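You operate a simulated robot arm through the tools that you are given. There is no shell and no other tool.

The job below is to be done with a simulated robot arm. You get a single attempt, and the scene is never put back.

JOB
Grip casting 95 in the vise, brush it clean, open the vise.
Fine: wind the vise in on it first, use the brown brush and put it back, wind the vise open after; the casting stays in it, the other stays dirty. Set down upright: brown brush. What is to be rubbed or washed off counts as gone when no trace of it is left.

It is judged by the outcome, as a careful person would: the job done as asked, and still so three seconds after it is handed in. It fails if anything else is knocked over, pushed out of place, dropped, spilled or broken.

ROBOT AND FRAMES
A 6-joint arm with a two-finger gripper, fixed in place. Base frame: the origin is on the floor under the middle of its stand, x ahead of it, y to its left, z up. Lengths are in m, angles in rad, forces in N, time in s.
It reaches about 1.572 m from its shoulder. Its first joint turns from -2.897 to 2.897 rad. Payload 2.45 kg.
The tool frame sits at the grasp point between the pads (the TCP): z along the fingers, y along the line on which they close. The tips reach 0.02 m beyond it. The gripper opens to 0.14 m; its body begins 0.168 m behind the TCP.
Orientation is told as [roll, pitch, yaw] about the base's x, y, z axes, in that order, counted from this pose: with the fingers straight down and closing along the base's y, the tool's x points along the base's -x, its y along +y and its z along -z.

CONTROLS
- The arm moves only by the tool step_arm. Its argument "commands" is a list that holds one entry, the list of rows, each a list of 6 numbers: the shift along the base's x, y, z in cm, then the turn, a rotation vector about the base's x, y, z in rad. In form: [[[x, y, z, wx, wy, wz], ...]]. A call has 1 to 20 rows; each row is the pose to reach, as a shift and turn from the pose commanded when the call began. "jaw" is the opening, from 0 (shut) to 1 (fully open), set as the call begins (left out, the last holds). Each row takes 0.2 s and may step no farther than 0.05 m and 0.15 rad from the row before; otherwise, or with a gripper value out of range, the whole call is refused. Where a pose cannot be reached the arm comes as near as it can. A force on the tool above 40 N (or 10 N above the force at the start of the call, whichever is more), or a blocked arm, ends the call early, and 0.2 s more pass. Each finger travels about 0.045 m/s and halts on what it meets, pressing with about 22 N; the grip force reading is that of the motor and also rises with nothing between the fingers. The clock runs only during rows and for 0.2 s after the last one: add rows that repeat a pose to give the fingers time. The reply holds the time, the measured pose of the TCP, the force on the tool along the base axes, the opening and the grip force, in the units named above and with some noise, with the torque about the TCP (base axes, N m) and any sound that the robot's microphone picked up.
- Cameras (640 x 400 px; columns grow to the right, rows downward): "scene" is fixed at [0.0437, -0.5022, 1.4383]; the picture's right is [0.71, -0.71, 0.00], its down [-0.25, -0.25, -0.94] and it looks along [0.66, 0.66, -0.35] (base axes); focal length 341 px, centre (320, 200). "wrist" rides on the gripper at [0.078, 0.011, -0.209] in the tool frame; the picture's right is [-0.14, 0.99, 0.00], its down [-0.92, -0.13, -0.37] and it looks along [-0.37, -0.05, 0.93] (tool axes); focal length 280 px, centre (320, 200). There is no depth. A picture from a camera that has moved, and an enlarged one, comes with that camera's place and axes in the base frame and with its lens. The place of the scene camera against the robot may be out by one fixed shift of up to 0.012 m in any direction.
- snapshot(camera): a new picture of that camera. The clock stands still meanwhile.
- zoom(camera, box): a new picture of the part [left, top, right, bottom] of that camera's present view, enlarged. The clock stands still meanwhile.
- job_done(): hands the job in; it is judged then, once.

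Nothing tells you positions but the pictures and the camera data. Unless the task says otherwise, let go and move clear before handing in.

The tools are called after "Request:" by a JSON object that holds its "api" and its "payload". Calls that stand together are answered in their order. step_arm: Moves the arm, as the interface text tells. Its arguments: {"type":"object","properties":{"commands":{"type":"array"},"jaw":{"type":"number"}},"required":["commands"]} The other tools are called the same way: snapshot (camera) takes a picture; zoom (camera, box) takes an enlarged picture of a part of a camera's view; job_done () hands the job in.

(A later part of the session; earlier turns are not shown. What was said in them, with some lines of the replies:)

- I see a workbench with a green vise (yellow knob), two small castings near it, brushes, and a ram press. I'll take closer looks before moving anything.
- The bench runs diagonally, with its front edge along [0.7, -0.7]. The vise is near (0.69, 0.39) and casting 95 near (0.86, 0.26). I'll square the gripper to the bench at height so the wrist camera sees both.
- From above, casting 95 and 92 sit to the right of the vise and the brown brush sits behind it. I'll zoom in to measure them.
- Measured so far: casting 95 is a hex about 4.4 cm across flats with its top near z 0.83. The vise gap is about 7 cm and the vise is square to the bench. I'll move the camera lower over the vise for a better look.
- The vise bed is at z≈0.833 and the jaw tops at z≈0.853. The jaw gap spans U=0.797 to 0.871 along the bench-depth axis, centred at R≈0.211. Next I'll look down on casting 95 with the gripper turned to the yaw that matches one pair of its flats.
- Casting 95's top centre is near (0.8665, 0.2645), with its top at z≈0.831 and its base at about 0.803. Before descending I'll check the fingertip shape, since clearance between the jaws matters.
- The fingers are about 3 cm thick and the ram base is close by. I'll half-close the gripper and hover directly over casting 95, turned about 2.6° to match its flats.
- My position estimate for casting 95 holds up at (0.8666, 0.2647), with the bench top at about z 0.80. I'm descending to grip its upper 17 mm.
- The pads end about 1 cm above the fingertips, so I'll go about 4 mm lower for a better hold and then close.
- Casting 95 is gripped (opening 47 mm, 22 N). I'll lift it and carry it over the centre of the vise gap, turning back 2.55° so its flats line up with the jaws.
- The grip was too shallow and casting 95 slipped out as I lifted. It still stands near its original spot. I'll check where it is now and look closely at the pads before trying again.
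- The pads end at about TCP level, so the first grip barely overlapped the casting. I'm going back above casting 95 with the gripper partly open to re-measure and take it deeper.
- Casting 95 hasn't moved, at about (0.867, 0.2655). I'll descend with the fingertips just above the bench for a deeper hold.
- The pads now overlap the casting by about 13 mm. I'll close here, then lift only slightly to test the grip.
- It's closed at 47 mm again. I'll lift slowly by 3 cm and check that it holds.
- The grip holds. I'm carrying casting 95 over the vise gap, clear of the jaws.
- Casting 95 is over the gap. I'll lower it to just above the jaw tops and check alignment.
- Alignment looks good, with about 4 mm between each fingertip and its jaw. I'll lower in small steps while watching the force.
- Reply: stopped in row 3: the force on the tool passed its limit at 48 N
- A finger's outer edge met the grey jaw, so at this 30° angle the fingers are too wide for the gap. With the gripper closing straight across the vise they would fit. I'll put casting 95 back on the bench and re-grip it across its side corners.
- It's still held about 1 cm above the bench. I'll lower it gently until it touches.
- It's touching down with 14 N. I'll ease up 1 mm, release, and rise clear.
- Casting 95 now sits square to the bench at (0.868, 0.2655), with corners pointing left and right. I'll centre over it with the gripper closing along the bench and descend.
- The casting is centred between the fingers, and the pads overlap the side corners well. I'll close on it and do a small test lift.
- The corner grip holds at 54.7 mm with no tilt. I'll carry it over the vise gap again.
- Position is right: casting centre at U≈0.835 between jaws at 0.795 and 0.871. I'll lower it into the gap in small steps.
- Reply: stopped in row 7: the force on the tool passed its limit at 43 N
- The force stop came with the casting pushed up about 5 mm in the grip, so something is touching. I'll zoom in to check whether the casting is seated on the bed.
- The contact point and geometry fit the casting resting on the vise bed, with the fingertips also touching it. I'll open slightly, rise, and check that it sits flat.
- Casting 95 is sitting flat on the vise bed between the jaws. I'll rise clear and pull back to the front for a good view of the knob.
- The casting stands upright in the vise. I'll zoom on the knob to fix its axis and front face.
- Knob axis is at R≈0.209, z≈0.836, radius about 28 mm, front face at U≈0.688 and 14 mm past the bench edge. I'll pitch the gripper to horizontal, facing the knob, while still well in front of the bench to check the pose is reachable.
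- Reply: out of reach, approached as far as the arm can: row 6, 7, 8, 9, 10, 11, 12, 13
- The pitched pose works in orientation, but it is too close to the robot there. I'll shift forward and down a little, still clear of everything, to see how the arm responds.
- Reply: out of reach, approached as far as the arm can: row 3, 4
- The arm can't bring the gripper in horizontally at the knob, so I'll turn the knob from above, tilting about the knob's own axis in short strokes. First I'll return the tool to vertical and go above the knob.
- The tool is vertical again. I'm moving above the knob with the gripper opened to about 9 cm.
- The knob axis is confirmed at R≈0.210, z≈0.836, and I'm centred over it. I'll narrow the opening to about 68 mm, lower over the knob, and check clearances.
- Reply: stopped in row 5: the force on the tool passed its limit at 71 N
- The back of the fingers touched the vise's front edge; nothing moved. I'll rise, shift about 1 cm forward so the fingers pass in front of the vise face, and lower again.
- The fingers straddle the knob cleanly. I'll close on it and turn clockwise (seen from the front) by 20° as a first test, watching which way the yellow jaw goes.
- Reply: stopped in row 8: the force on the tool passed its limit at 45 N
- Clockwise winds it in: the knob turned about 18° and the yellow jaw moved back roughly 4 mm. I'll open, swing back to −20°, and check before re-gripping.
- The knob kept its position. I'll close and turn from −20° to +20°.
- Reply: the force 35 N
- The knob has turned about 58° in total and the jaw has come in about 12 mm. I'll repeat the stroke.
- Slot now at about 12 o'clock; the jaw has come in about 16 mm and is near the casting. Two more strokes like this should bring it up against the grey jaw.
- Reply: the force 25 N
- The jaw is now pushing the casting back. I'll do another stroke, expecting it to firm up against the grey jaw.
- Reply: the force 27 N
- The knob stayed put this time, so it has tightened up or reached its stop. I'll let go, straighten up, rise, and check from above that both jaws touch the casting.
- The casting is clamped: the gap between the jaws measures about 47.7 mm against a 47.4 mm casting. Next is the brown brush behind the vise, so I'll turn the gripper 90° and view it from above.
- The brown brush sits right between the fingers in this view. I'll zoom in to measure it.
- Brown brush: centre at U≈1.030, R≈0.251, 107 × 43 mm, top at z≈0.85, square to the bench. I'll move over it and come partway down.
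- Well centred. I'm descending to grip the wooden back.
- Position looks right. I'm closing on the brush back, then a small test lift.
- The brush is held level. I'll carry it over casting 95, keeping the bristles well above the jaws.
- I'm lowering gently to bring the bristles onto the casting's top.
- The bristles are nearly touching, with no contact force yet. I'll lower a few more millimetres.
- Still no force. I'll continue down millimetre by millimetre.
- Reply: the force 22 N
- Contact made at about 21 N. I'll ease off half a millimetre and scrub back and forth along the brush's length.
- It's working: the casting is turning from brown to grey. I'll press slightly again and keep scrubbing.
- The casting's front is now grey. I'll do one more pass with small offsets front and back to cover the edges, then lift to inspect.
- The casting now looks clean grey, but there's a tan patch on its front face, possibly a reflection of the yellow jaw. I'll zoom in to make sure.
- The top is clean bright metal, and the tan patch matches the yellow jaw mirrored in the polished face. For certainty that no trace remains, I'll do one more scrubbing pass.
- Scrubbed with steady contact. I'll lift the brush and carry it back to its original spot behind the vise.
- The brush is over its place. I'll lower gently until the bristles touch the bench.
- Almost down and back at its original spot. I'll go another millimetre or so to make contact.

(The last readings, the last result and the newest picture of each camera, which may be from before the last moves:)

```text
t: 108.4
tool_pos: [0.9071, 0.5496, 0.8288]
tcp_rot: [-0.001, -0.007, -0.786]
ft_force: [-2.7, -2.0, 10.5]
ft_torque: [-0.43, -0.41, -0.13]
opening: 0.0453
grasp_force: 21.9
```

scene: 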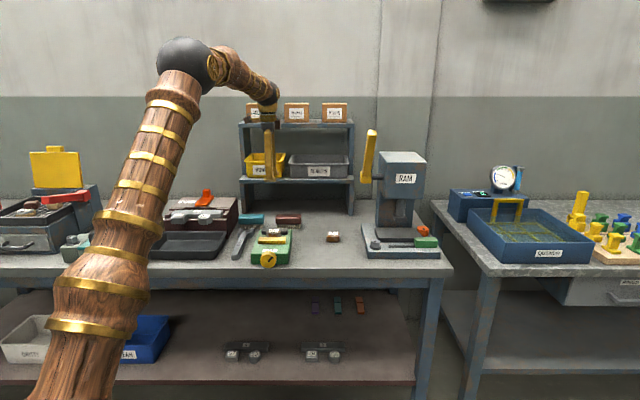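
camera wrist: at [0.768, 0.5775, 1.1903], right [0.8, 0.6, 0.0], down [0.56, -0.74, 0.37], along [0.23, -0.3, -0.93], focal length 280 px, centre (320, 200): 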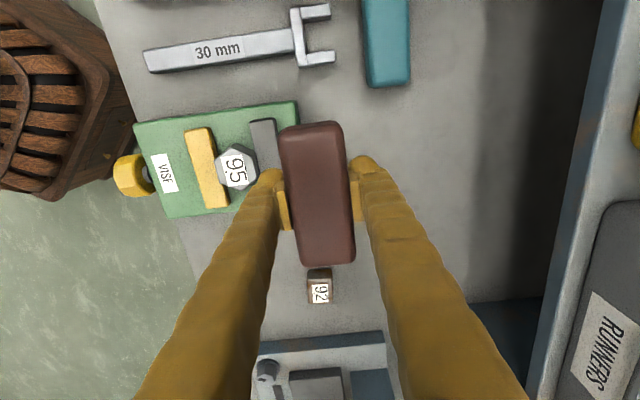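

The bristles are on the bench. I'll release and rise straight up.

Request:
{"api": "step_arm", "payload": {"commands": [[[0, 0, 0.05, 0, 0, 0], [0, 0, 0.05, 0, 0, 0], [0, 0, 0.05, 0, 0, 0], [0, 0, 0.05, 0, 0, 0]]], "jaw": 0.57}}

Request:
{"api": "zoom", "payload": {"camera": "scene", "box": [255, 195, 325, 245]}}

Request:
{"api": "step_arm", "payload": {"commands": [[[0, 0, 2, 0, 0, 0], [0, 0, 6, 0, 0, 0], [0, 0, 10, 0, 0, 0], [0, 0, 14, 0, 0, 0], [0, 0, 16, 0, 0, 0], [0, 0, 16, 0, 0, 0]]]}}

Request:
{"api": "zoom", "payload": {"camera": "scene", "box": [225, 185, 325, 255]}}

Request:
{"api": "zoom", "payload": {"camera": "wrist", "box": [230, 50, 410, 250]}}

```text
t: 109.4
tool_pos: [0.9073, 0.5504, 0.8305]
tcp_rot: [-0.002, -0.006, -0.786]
ft_force: [-0.3, -0.4, 0.8]
ft_torque: [0.0, -0.02, 0.0]
opening: 0.0799
grasp_force: 0.1
```

```text
8.00 times, centred on (290, 220) of scene
camera zoom: at [0.0437, -0.5022, 1.4383], right [0.71, -0.71, 0.0], down [-0.25, -0.25, -0.94], along [0.66, 0.66, -0.35], focal length 2725 px, centre (560, 40)
```

zoom: 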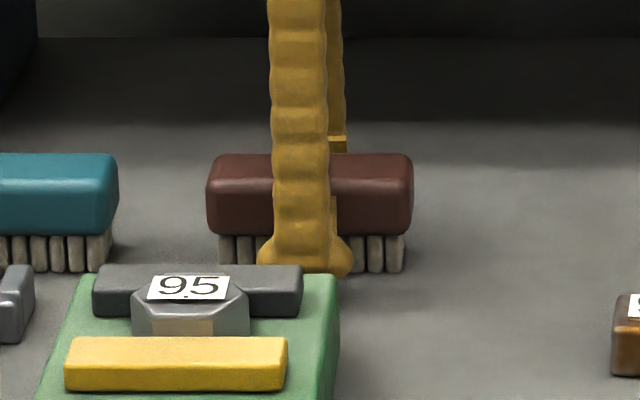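

```text
t: 110.8
tool_pos: [0.9055, 0.5484, 0.9903]
tcp_rot: [-0.002, -0.005, -0.782]
ft_force: [0.0, -0.3, -0.4]
ft_torque: [-0.01, -0.03, 0.01]
opening: 0.0797
grasp_force: 0.0
```

```text
5.71 times, centred on (275, 220) of scene
camera zoom: at [0.0437, -0.5022, 1.4383], right [0.71, -0.71, 0.0], down [-0.25, -0.25, -0.94], along [0.66, 0.66, -0.35], focal length 1946 px, centre (577, 86)
```

zoom: 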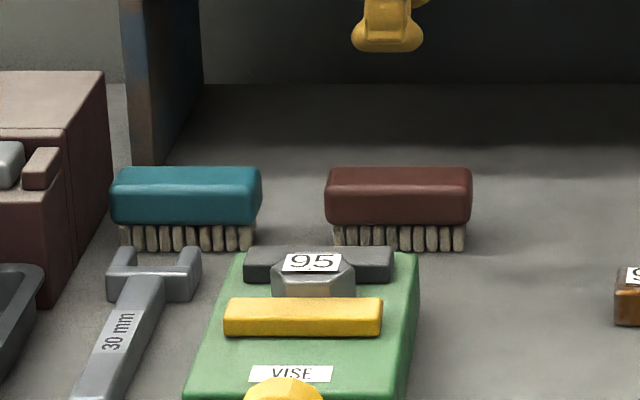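

```text
2.00 times, centred on (320, 150) of wrist
camera zoom: at [0.8569, 0.613, 1.1993], right [0.8, 0.6, 0.0], down [0.56, -0.74, 0.37], along [0.23, -0.3, -0.93], focal length 561 px, centre (320, 300)
```

zoom: 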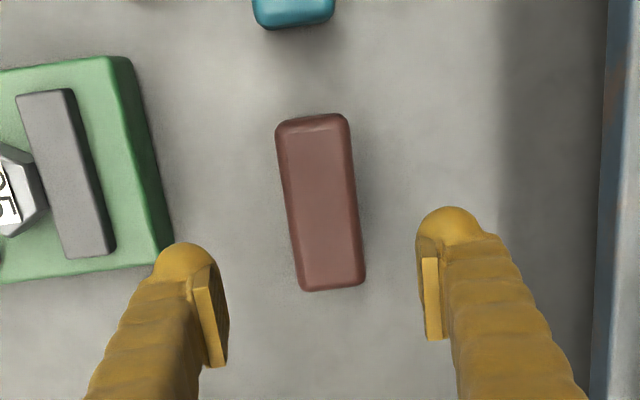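

The brown brush is back upright in its place. Now I'll return above the knob with the gripper turned back to close across it.

Request:
{"api": "step_arm", "payload": {"commands": [[[-0.5, -0.4, 2, 0, 0, 0.12], [-2.5, -2, 4, 0, 0, 0.25], [-5, -3.9, 4, 0, 0, 0.385], [-7.5, -5.8, 4, 0, 0, 0.52], [-10, -7.8, 4, 0, 0, 0.655], [-12.5, -9.7, 4, 0, 0, 0.79], [-15, -11.7, 4, 0, 0, 0.925], [-17.5, -13.6, 4, 0, 0, 1.06], [-20, -15.5, 3, 0, 0, 1.195], [-22.5, -17.5, 2, 0, 0, 1.33], [-25, -19.4, 0, 0, 0, 1.45], [-26.7, -20.75, -1.1, 0, 0, 1.57], [-26.7, -20.75, -1.1, 0, 0, 1.57], [-26.7, -20.75, -1.1, 0, 0, 1.57]]], "jaw": 0.486}}

Request:
{"api": "zoom", "payload": {"camera": "wrist", "box": [230, 110, 410, 230]}}

Request:
{"api": "zoom", "payload": {"camera": "wrist", "box": [280, 210, 390, 310]}}

```text
t: 113.8
tool_pos: [0.6367, 0.3424, 0.9778]
tcp_rot: [-0.002, -0.006, 0.788]
ft_force: [0.6, 0.4, -0.1]
ft_torque: [-0.01, 0.0, 0.02]
opening: 0.068
grasp_force: 0.0
```

```text
3.33 times, centred on (320, 170) of wrist
camera zoom: at [0.5735, 0.294, 1.1867], right [-0.6, 0.8, 0.0], down [0.74, 0.56, 0.37], along [0.3, 0.23, -0.93], focal length 935 px, centre (320, 300)
```

zoom: 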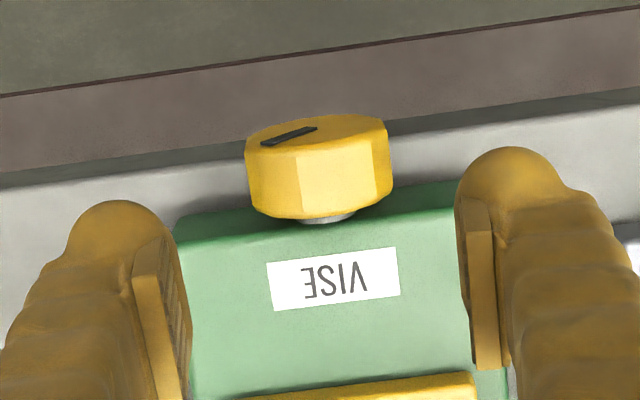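

```text
4.00 times, centred on (335, 260) of wrist
camera zoom: at [0.5735, 0.294, 1.1867], right [-0.6, 0.8, 0.0], down [0.74, 0.56, 0.37], along [0.3, 0.23, -0.93], focal length 1122 px, centre (260, -40)
```

zoom: 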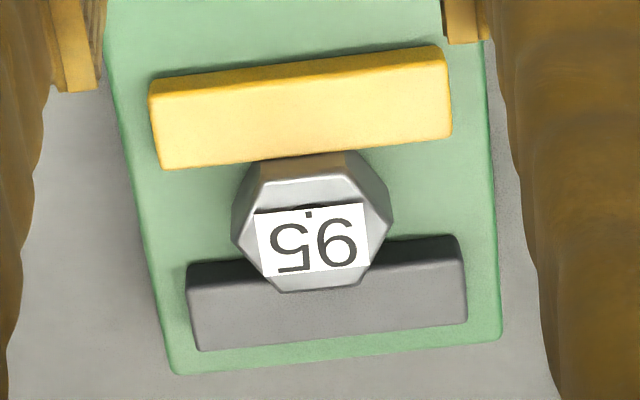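

The casting is still clamped and clean. I'll lower the open fingers around the knob again.

Request:
{"api": "step_arm", "payload": {"commands": [[[0, 0, -4, 0, 0, 0], [0, 0, -8, 0, 0, 0], [0, 0, -11, 0, 0, 0], [0, 0, -12.5, 0, 0, 0], [0, 0, -13.5, 0, 0, 0], [0, 0, -13.98, 0, 0, 0], [0, 0, -13.98, 0, 0, 0]]]}}

Request:
{"api": "zoom", "payload": {"camera": "scene", "box": [235, 215, 305, 275]}}

Request:
{"api": "zoom", "payload": {"camera": "wrist", "box": [240, 110, 400, 230]}}

```text
t: 115.4
tool_pos: [0.6399, 0.3434, 0.838]
tcp_rot: [-0.001, -0.005, 0.787]
ft_force: [0.4, -0.1, 0.1]
ft_torque: [-0.02, -0.02, -0.01]
opening: 0.0682
grasp_force: 0.0
```

```text
6.67 times, centred on (270, 245) of scene
camera zoom: at [0.0437, -0.5022, 1.4383], right [0.71, -0.71, 0.0], down [-0.25, -0.25, -0.94], along [0.66, 0.66, -0.35], focal length 2270 px, centre (653, -100)
```

zoom: 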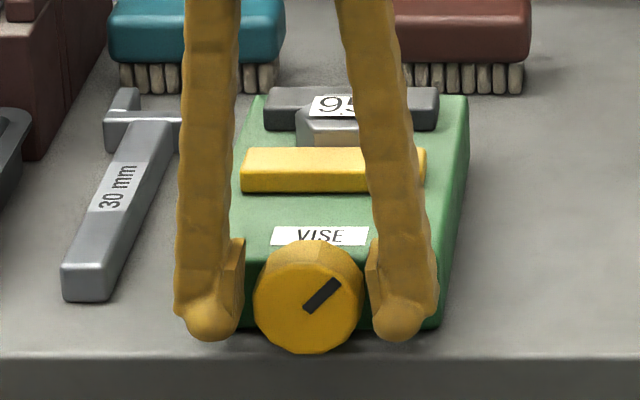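

```text
3.33 times, centred on (320, 170) of wrist
camera zoom: at [0.5753, 0.2941, 1.0472], right [-0.6, 0.8, 0.0], down [0.74, 0.56, 0.37], along [0.3, 0.23, -0.93], focal length 935 px, centre (320, 300)
```

zoom: 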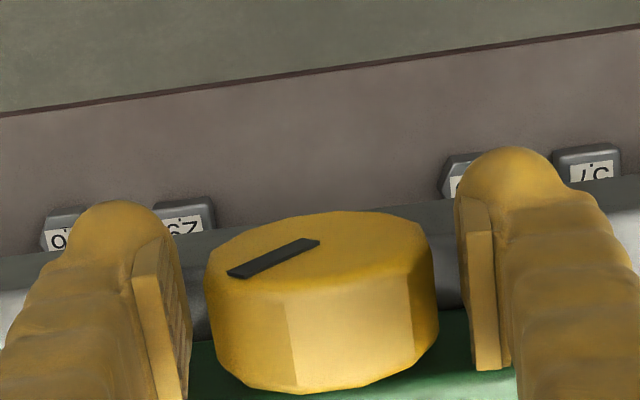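

Clear around the knob. I'll swing to +20° with the fingers open, then close and turn counter-clockwise to −20°.

Request:
{"api": "step_arm", "payload": {"commands": [[[0.03, -0.03, 0, 0.0823, 0.0823, 0], [0.065, -0.065, -0.01, 0.1645, 0.1645, 0], [0.097, -0.097, -0.024, 0.2468, 0.2468, 0], [0.097, -0.097, -0.024, 0.2468, 0.2468, 0]]]}}

Request:
{"api": "step_arm", "payload": {"commands": [[[0, 0, 0, 0, 0, 0], [0, 0, 0, 0, 0, 0], [0, 0, 0, 0, 0, 0], [-0.03, 0.03, 0.01, -0.0823, -0.0823, 0], [-0.065, 0.065, 0.02, -0.1645, -0.1645, 0], [-0.097, 0.097, 0.024, -0.2468, -0.2468, 0], [-0.13, 0.13, 0.02, -0.329, -0.329, 0], [-0.16, 0.16, 0.01, -0.4113, -0.4113, 0], [-0.194, 0.194, 0, -0.4936, -0.4936, 0], [-0.194, 0.194, 0, -0.4936, -0.4936, 0]]], "jaw": 0.0}}

Request:
{"api": "zoom", "payload": {"camera": "scene", "box": [235, 215, 305, 275]}}

```text
t: 116.4
tool_pos: [0.6412, 0.3424, 0.8399]
tcp_rot: [0.348, -0.008, 0.785]
ft_force: [-0.1, -0.2, 0.7]
ft_torque: [0.02, -0.02, 0.04]
opening: 0.068
grasp_force: 0.1
```

```text
t: 118.6
tool_pos: [0.6397, 0.3449, 0.8384]
tcp_rot: [-0.351, -0.005, 0.791]
ft_force: [14.1, 7.5, -17.5]
ft_torque: [0.52, -0.62, -0.02]
opening: 0.0534
grasp_force: 44.8
```

```text
6.67 times, centred on (270, 245) of scene
camera zoom: at [0.0437, -0.5022, 1.4383], right [0.71, -0.71, 0.0], down [-0.25, -0.25, -0.94], along [0.66, 0.66, -0.35], focal length 2270 px, centre (653, -100)
```

zoom: 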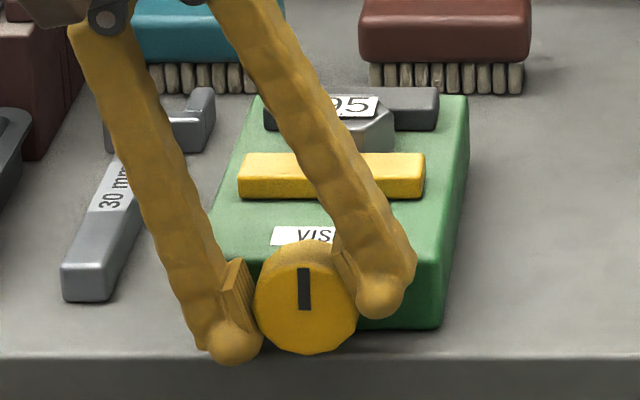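

It turns freely, and the jaw is backing off. I'll repeat the stroke.

Request:
{"api": "step_arm", "payload": {"commands": [[[0, 0, 0, 0, 0, 0], [0, 0, 0, 0, 0, 0], [0.04, -0.04, 0.01, 0.0988, 0.0988, 0], [0.08, -0.08, 0.02, 0.1976, 0.1976, 0], [0.12, -0.12, 0.02, 0.2964, 0.2964, 0], [0.16, -0.16, 0.01, 0.3952, 0.3952, 0], [0.194, -0.194, 0, 0.4936, 0.4936, 0], [0.194, -0.194, 0, 0.4936, 0.4936, 0]]], "jaw": 0.486}}

Request:
{"api": "step_arm", "payload": {"commands": [[[0, 0, 0, 0, 0, 0], [0, 0, 0, 0, 0, 0], [0, 0, 0, 0, 0, 0], [-0.03, 0.03, 0.01, -0.0823, -0.0823, 0], [-0.065, 0.065, 0.02, -0.1645, -0.1645, 0], [-0.097, 0.097, 0.024, -0.2468, -0.2468, 0], [-0.13, 0.13, 0.02, -0.329, -0.329, 0], [-0.16, 0.16, 0.01, -0.4113, -0.4113, 0], [-0.194, 0.194, 0, -0.4936, -0.4936, 0], [-0.194, 0.194, 0, -0.4936, -0.4936, 0]]], "jaw": 0.0}}

Request:
{"api": "zoom", "payload": {"camera": "scene", "box": [235, 215, 305, 275]}}

```text
t: 120.4
tool_pos: [0.6414, 0.3423, 0.8391]
tcp_rot: [0.348, -0.006, 0.787]
ft_force: [0.9, -0.6, -0.6]
ft_torque: [0.0, 0.02, 0.02]
opening: 0.0679
grasp_force: 0.1
```

```text
t: 122.6
tool_pos: [0.6399, 0.3441, 0.8382]
tcp_rot: [-0.35, -0.006, 0.79]
ft_force: [7.0, 5.7, -4.5]
ft_torque: [0.23, -0.27, 0.4]
opening: 0.0532
grasp_force: 45.2
```

```text
6.67 times, centred on (270, 245) of scene
camera zoom: at [0.0437, -0.5022, 1.4383], right [0.71, -0.71, 0.0], down [-0.25, -0.25, -0.94], along [0.66, 0.66, -0.35], focal length 2270 px, centre (653, -100)
```

zoom: 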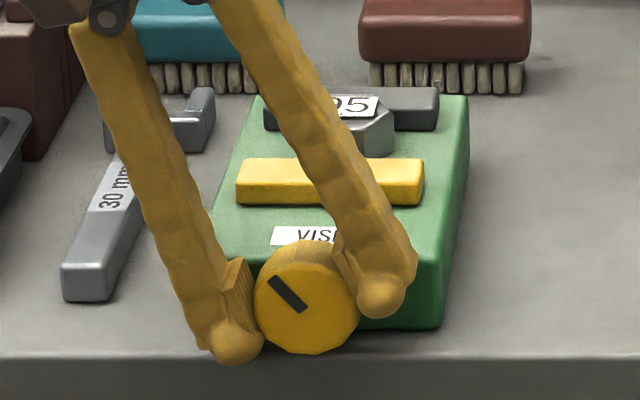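

Half way back: the slot is now pointing up-left and the jaw is clearly off the casting. I'll continue toward the starting position.

Request:
{"api": "step_arm", "payload": {"commands": [[[0, 0, 0, 0, 0, 0], [0, 0, 0, 0, 0, 0], [0.04, -0.04, 0.01, 0.0988, 0.0988, 0], [0.08, -0.08, 0.02, 0.1976, 0.1976, 0], [0.12, -0.12, 0.02, 0.2964, 0.2964, 0], [0.16, -0.16, 0.01, 0.3952, 0.3952, 0], [0.194, -0.194, 0, 0.4936, 0.4936, 0], [0.194, -0.194, 0, 0.4936, 0.4936, 0]]], "jaw": 0.486}}

Request:
{"api": "step_arm", "payload": {"commands": [[[0, 0, 0, 0, 0, 0], [0, 0, 0, 0, 0, 0], [0, 0, 0, 0, 0, 0], [-0.03, 0.03, 0.01, -0.0823, -0.0823, 0], [-0.065, 0.065, 0.02, -0.1645, -0.1645, 0], [-0.097, 0.097, 0.024, -0.2468, -0.2468, 0], [-0.13, 0.13, 0.02, -0.329, -0.329, 0], [-0.16, 0.16, 0.01, -0.4113, -0.4113, 0], [-0.194, 0.194, 0, -0.4936, -0.4936, 0], [-0.194, 0.194, 0, -0.4936, -0.4936, 0]]], "jaw": 0.0}}

Request:
{"api": "zoom", "payload": {"camera": "scene", "box": [235, 215, 305, 275]}}

```text
t: 124.4
tool_pos: [0.6407, 0.3411, 0.8389]
tcp_rot: [0.349, -0.007, 0.784]
ft_force: [0.5, 0.0, 0.2]
ft_torque: [0.02, -0.01, -0.02]
opening: 0.068
grasp_force: 0.1
```

```text
t: 126.6
tool_pos: [0.6395, 0.3434, 0.8387]
tcp_rot: [-0.349, -0.005, 0.788]
ft_force: [26.6, -8.4, -11.2]
ft_torque: [0.11, -0.26, 0.49]
opening: 0.0533
grasp_force: 44.5
```

```text
6.67 times, centred on (270, 245) of scene
camera zoom: at [0.0437, -0.5022, 1.4383], right [0.71, -0.71, 0.0], down [-0.25, -0.25, -0.94], along [0.66, 0.66, -0.35], focal length 2270 px, centre (653, -100)
```

zoom: 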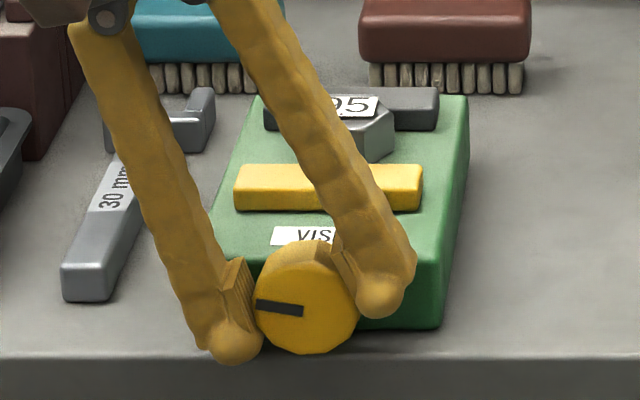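

Nearly at the original position; the slot is about 8° short of level. I'll do one short finishing stroke to be fully open.

Request:
{"api": "step_arm", "payload": {"commands": [[[0, 0, 0, 0, 0, 0], [0, 0, 0, 0, 0, 0], [0.03, -0.03, 0.01, 0.0823, 0.0823, 0], [0.065, -0.065, 0.02, 0.1645, 0.1645, 0], [0.097, -0.097, 0.024, 0.2468, 0.2468, 0], [0.097, -0.097, 0.024, 0.2468, 0.2468, 0]]], "jaw": 0.486}}

Request:
{"api": "step_arm", "payload": {"commands": [[[0, 0, 0, 0, 0, 0], [0, 0, 0, 0, 0, 0], [0, 0, 0, 0, 0, 0], [-0.02, 0.02, 0, -0.0412, -0.0412, 0], [-0.03, 0.03, 0, -0.0823, -0.0823, 0], [-0.045, 0.045, -0.005, -0.1234, -0.1234, 0], [-0.05, 0.05, -0.01, -0.15, -0.15, 0], [-0.05, 0.05, -0.01, -0.15, -0.15, 0]]], "jaw": 0.0}}

Request:
{"api": "zoom", "payload": {"camera": "scene", "box": [235, 215, 305, 275]}}

```text
t: 128.0
tool_pos: [0.6411, 0.3422, 0.8387]
tcp_rot: [0.001, -0.005, 0.787]
ft_force: [-0.9, 0.0, -0.2]
ft_torque: [0.0, 0.0, 0.01]
opening: 0.0678
grasp_force: 0.0
```

```text
t: 129.8
tool_pos: [0.6397, 0.3433, 0.8378]
tcp_rot: [-0.213, -0.005, 0.786]
ft_force: [20.0, 2.1, -31.5]
ft_torque: [0.52, 0.12, 0.04]
opening: 0.0533
grasp_force: 45.1
```

```text
6.67 times, centred on (270, 245) of scene
camera zoom: at [0.0437, -0.5022, 1.4383], right [0.71, -0.71, 0.0], down [-0.25, -0.25, -0.94], along [0.66, 0.66, -0.35], focal length 2270 px, centre (653, -100)
```

zoom: 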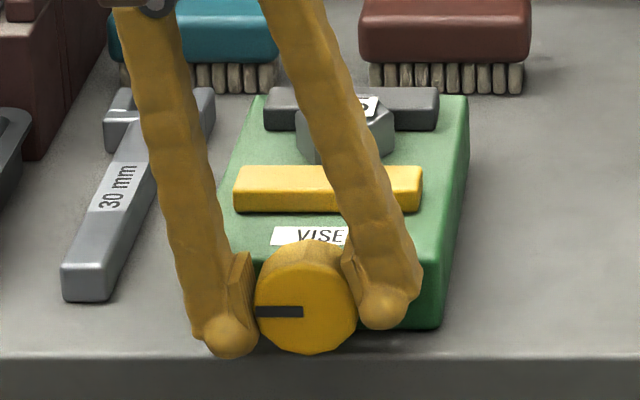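

The slot is level and the jaw is back at its starting place, so the vise is fully open. I'll let go, straighten, rise clear, and inspect.

Request:
{"api": "step_arm", "payload": {"commands": [[[0, 0, 0, 0, 0, 0], [0, 0, 0, 0, 0, 0], [0.03, -0.03, 0, 0.075, 0.075, 0], [0.05, -0.05, 0.01, 0.15, 0.15, 0], [0.05, -0.05, 3, 0.15, 0.15, 0], [0.05, -0.05, 7, 0.15, 0.15, 0], [0.05, -0.05, 11, 0.15, 0.15, 0], [0.05, -0.05, 15, 0.15, 0.15, 0], [-2.5, -2.5, 18, 0.15, 0.15, 0], [-5, -5, 20, 0.15, 0.15, 0], [-5, -5, 20, 0.15, 0.15, 0]]], "jaw": 0.486}}

Request:
{"api": "snapshot", "payload": {"camera": "scene"}}

Request:
{"api": "snapshot", "payload": {"camera": "wrist"}}

Request:
{"api": "zoom", "payload": {"camera": "scene", "box": [225, 195, 345, 275]}}

Request:
{"api": "zoom", "payload": {"camera": "scene", "box": [266, 222, 294, 244]}}

```text
t: 132.2
tool_pos: [0.5896, 0.2939, 1.0391]
tcp_rot: [-0.003, -0.006, 0.787]
ft_force: [-0.2, -0.7, 1.0]
ft_torque: [0.01, 0.0, 0.0]
opening: 0.0679
grasp_force: 0.1
```

```text
taken
```

scene: 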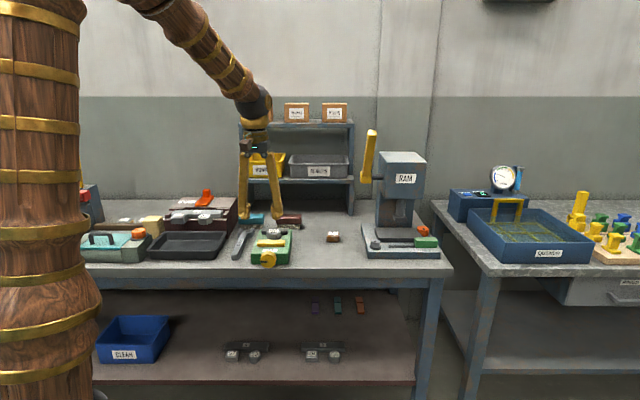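

```text
taken
camera wrist: at [0.525, 0.2445, 1.2484], right [-0.6, 0.8, 0.0], down [0.74, 0.56, 0.37], along [0.3, 0.23, -0.93], focal length 280 px, centre (320, 200)
```

wrist: 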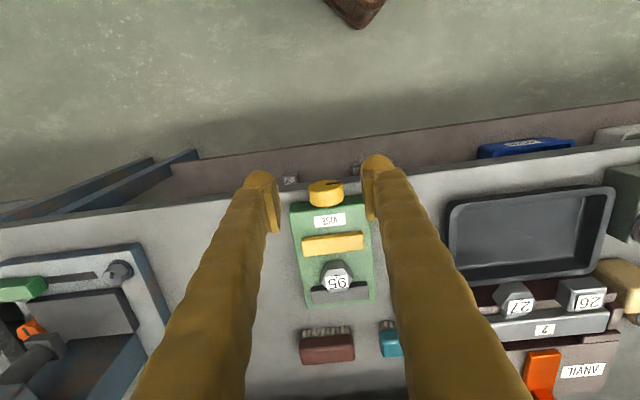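

```text
5.00 times, centred on (285, 235) of scene
camera zoom: at [0.0437, -0.5022, 1.4383], right [0.71, -0.71, 0.0], down [-0.25, -0.25, -0.94], along [0.66, 0.66, -0.35], focal length 1703 px, centre (495, 25)
```

zoom: 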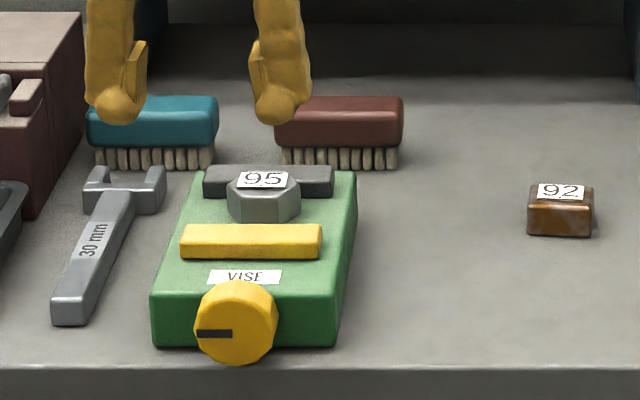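

```text
16.00 times, centred on (280, 233) of scene
camera zoom: at [0.0437, -0.5022, 1.4383], right [0.71, -0.71, 0.0], down [-0.25, -0.25, -0.94], along [0.66, 0.66, -0.35], focal length 5449 px, centre (960, -328)
```

zoom: 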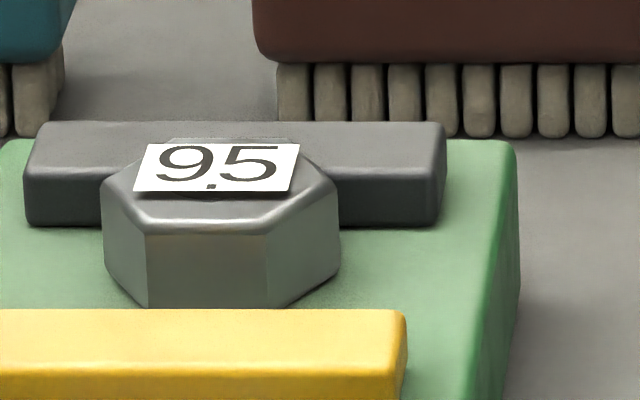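

The casting is clean grey all over with the vise open, the brown brush is back upright, and 92 is still dirty. I'll take one last close look at the casting's top and the brush before handing in.

Request:
{"api": "zoom", "payload": {"camera": "wrist", "box": [300, 240, 380, 310]}}

Request:
{"api": "zoom", "payload": {"camera": "wrist", "box": [285, 310, 405, 380]}}

```text
5.71 times, centred on (340, 275) of wrist
camera zoom: at [0.525, 0.2445, 1.2484], right [-0.6, 0.8, 0.0], down [0.74, 0.56, 0.37], along [0.3, 0.23, -0.93], focal length 1602 px, centre (206, -229)
```

zoom: 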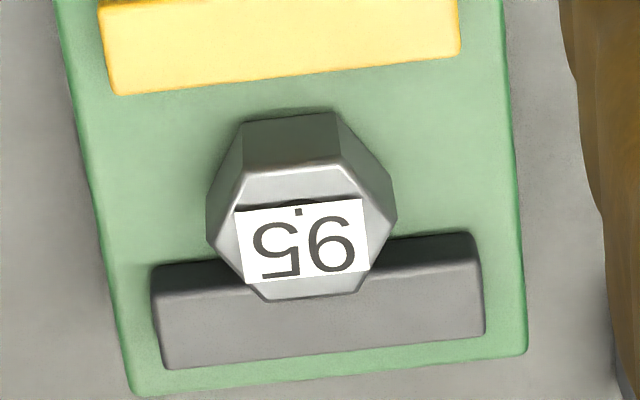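

```text
5.33 times, centred on (345, 345) of wrist
camera zoom: at [0.525, 0.2445, 1.2484], right [-0.6, 0.8, 0.0], down [0.74, 0.56, 0.37], along [0.3, 0.23, -0.93], focal length 1495 px, centre (187, -573)
```

zoom: 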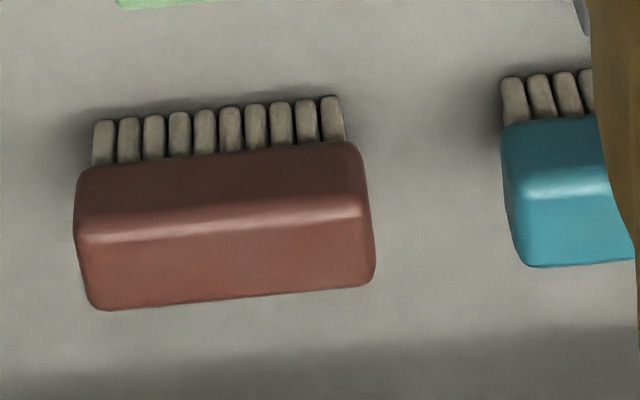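

No trace of dirt remains on casting 95. It rests in the open vise, the brown brush is upright in its place, casting 92 is untouched, and the arm is clear. I'm handing the job in.

Request:
{"api": "job_done", "payload": {}}

```text
The job is handed in.
```

Casting 95 was clamped in the vise, brushed clean with the brown brush, and is resting in the vise, which is wound fully open again. The job is handed in.

- **Casting 95:** bright grey metal on every face the cameras could see, with no brown left. On the first lift it slipped from the gripper and stayed standing on the bench. I put it down once more to change the grip before setting it in the vise.
- **Vise:** wound in until the knob would turn no further and both jaws held the casting. It was wound back until the knob mark and the jaw were where they started.
- **Brown brush:** back upright in its original place behind the vise.
- **Other items:** casting 92 is still dirty. Nothing else I could see was moved or knocked over. While I worked out the clearances, the fingers touched the vise three times and the force limit stopped the arm each time. The vise did not move.
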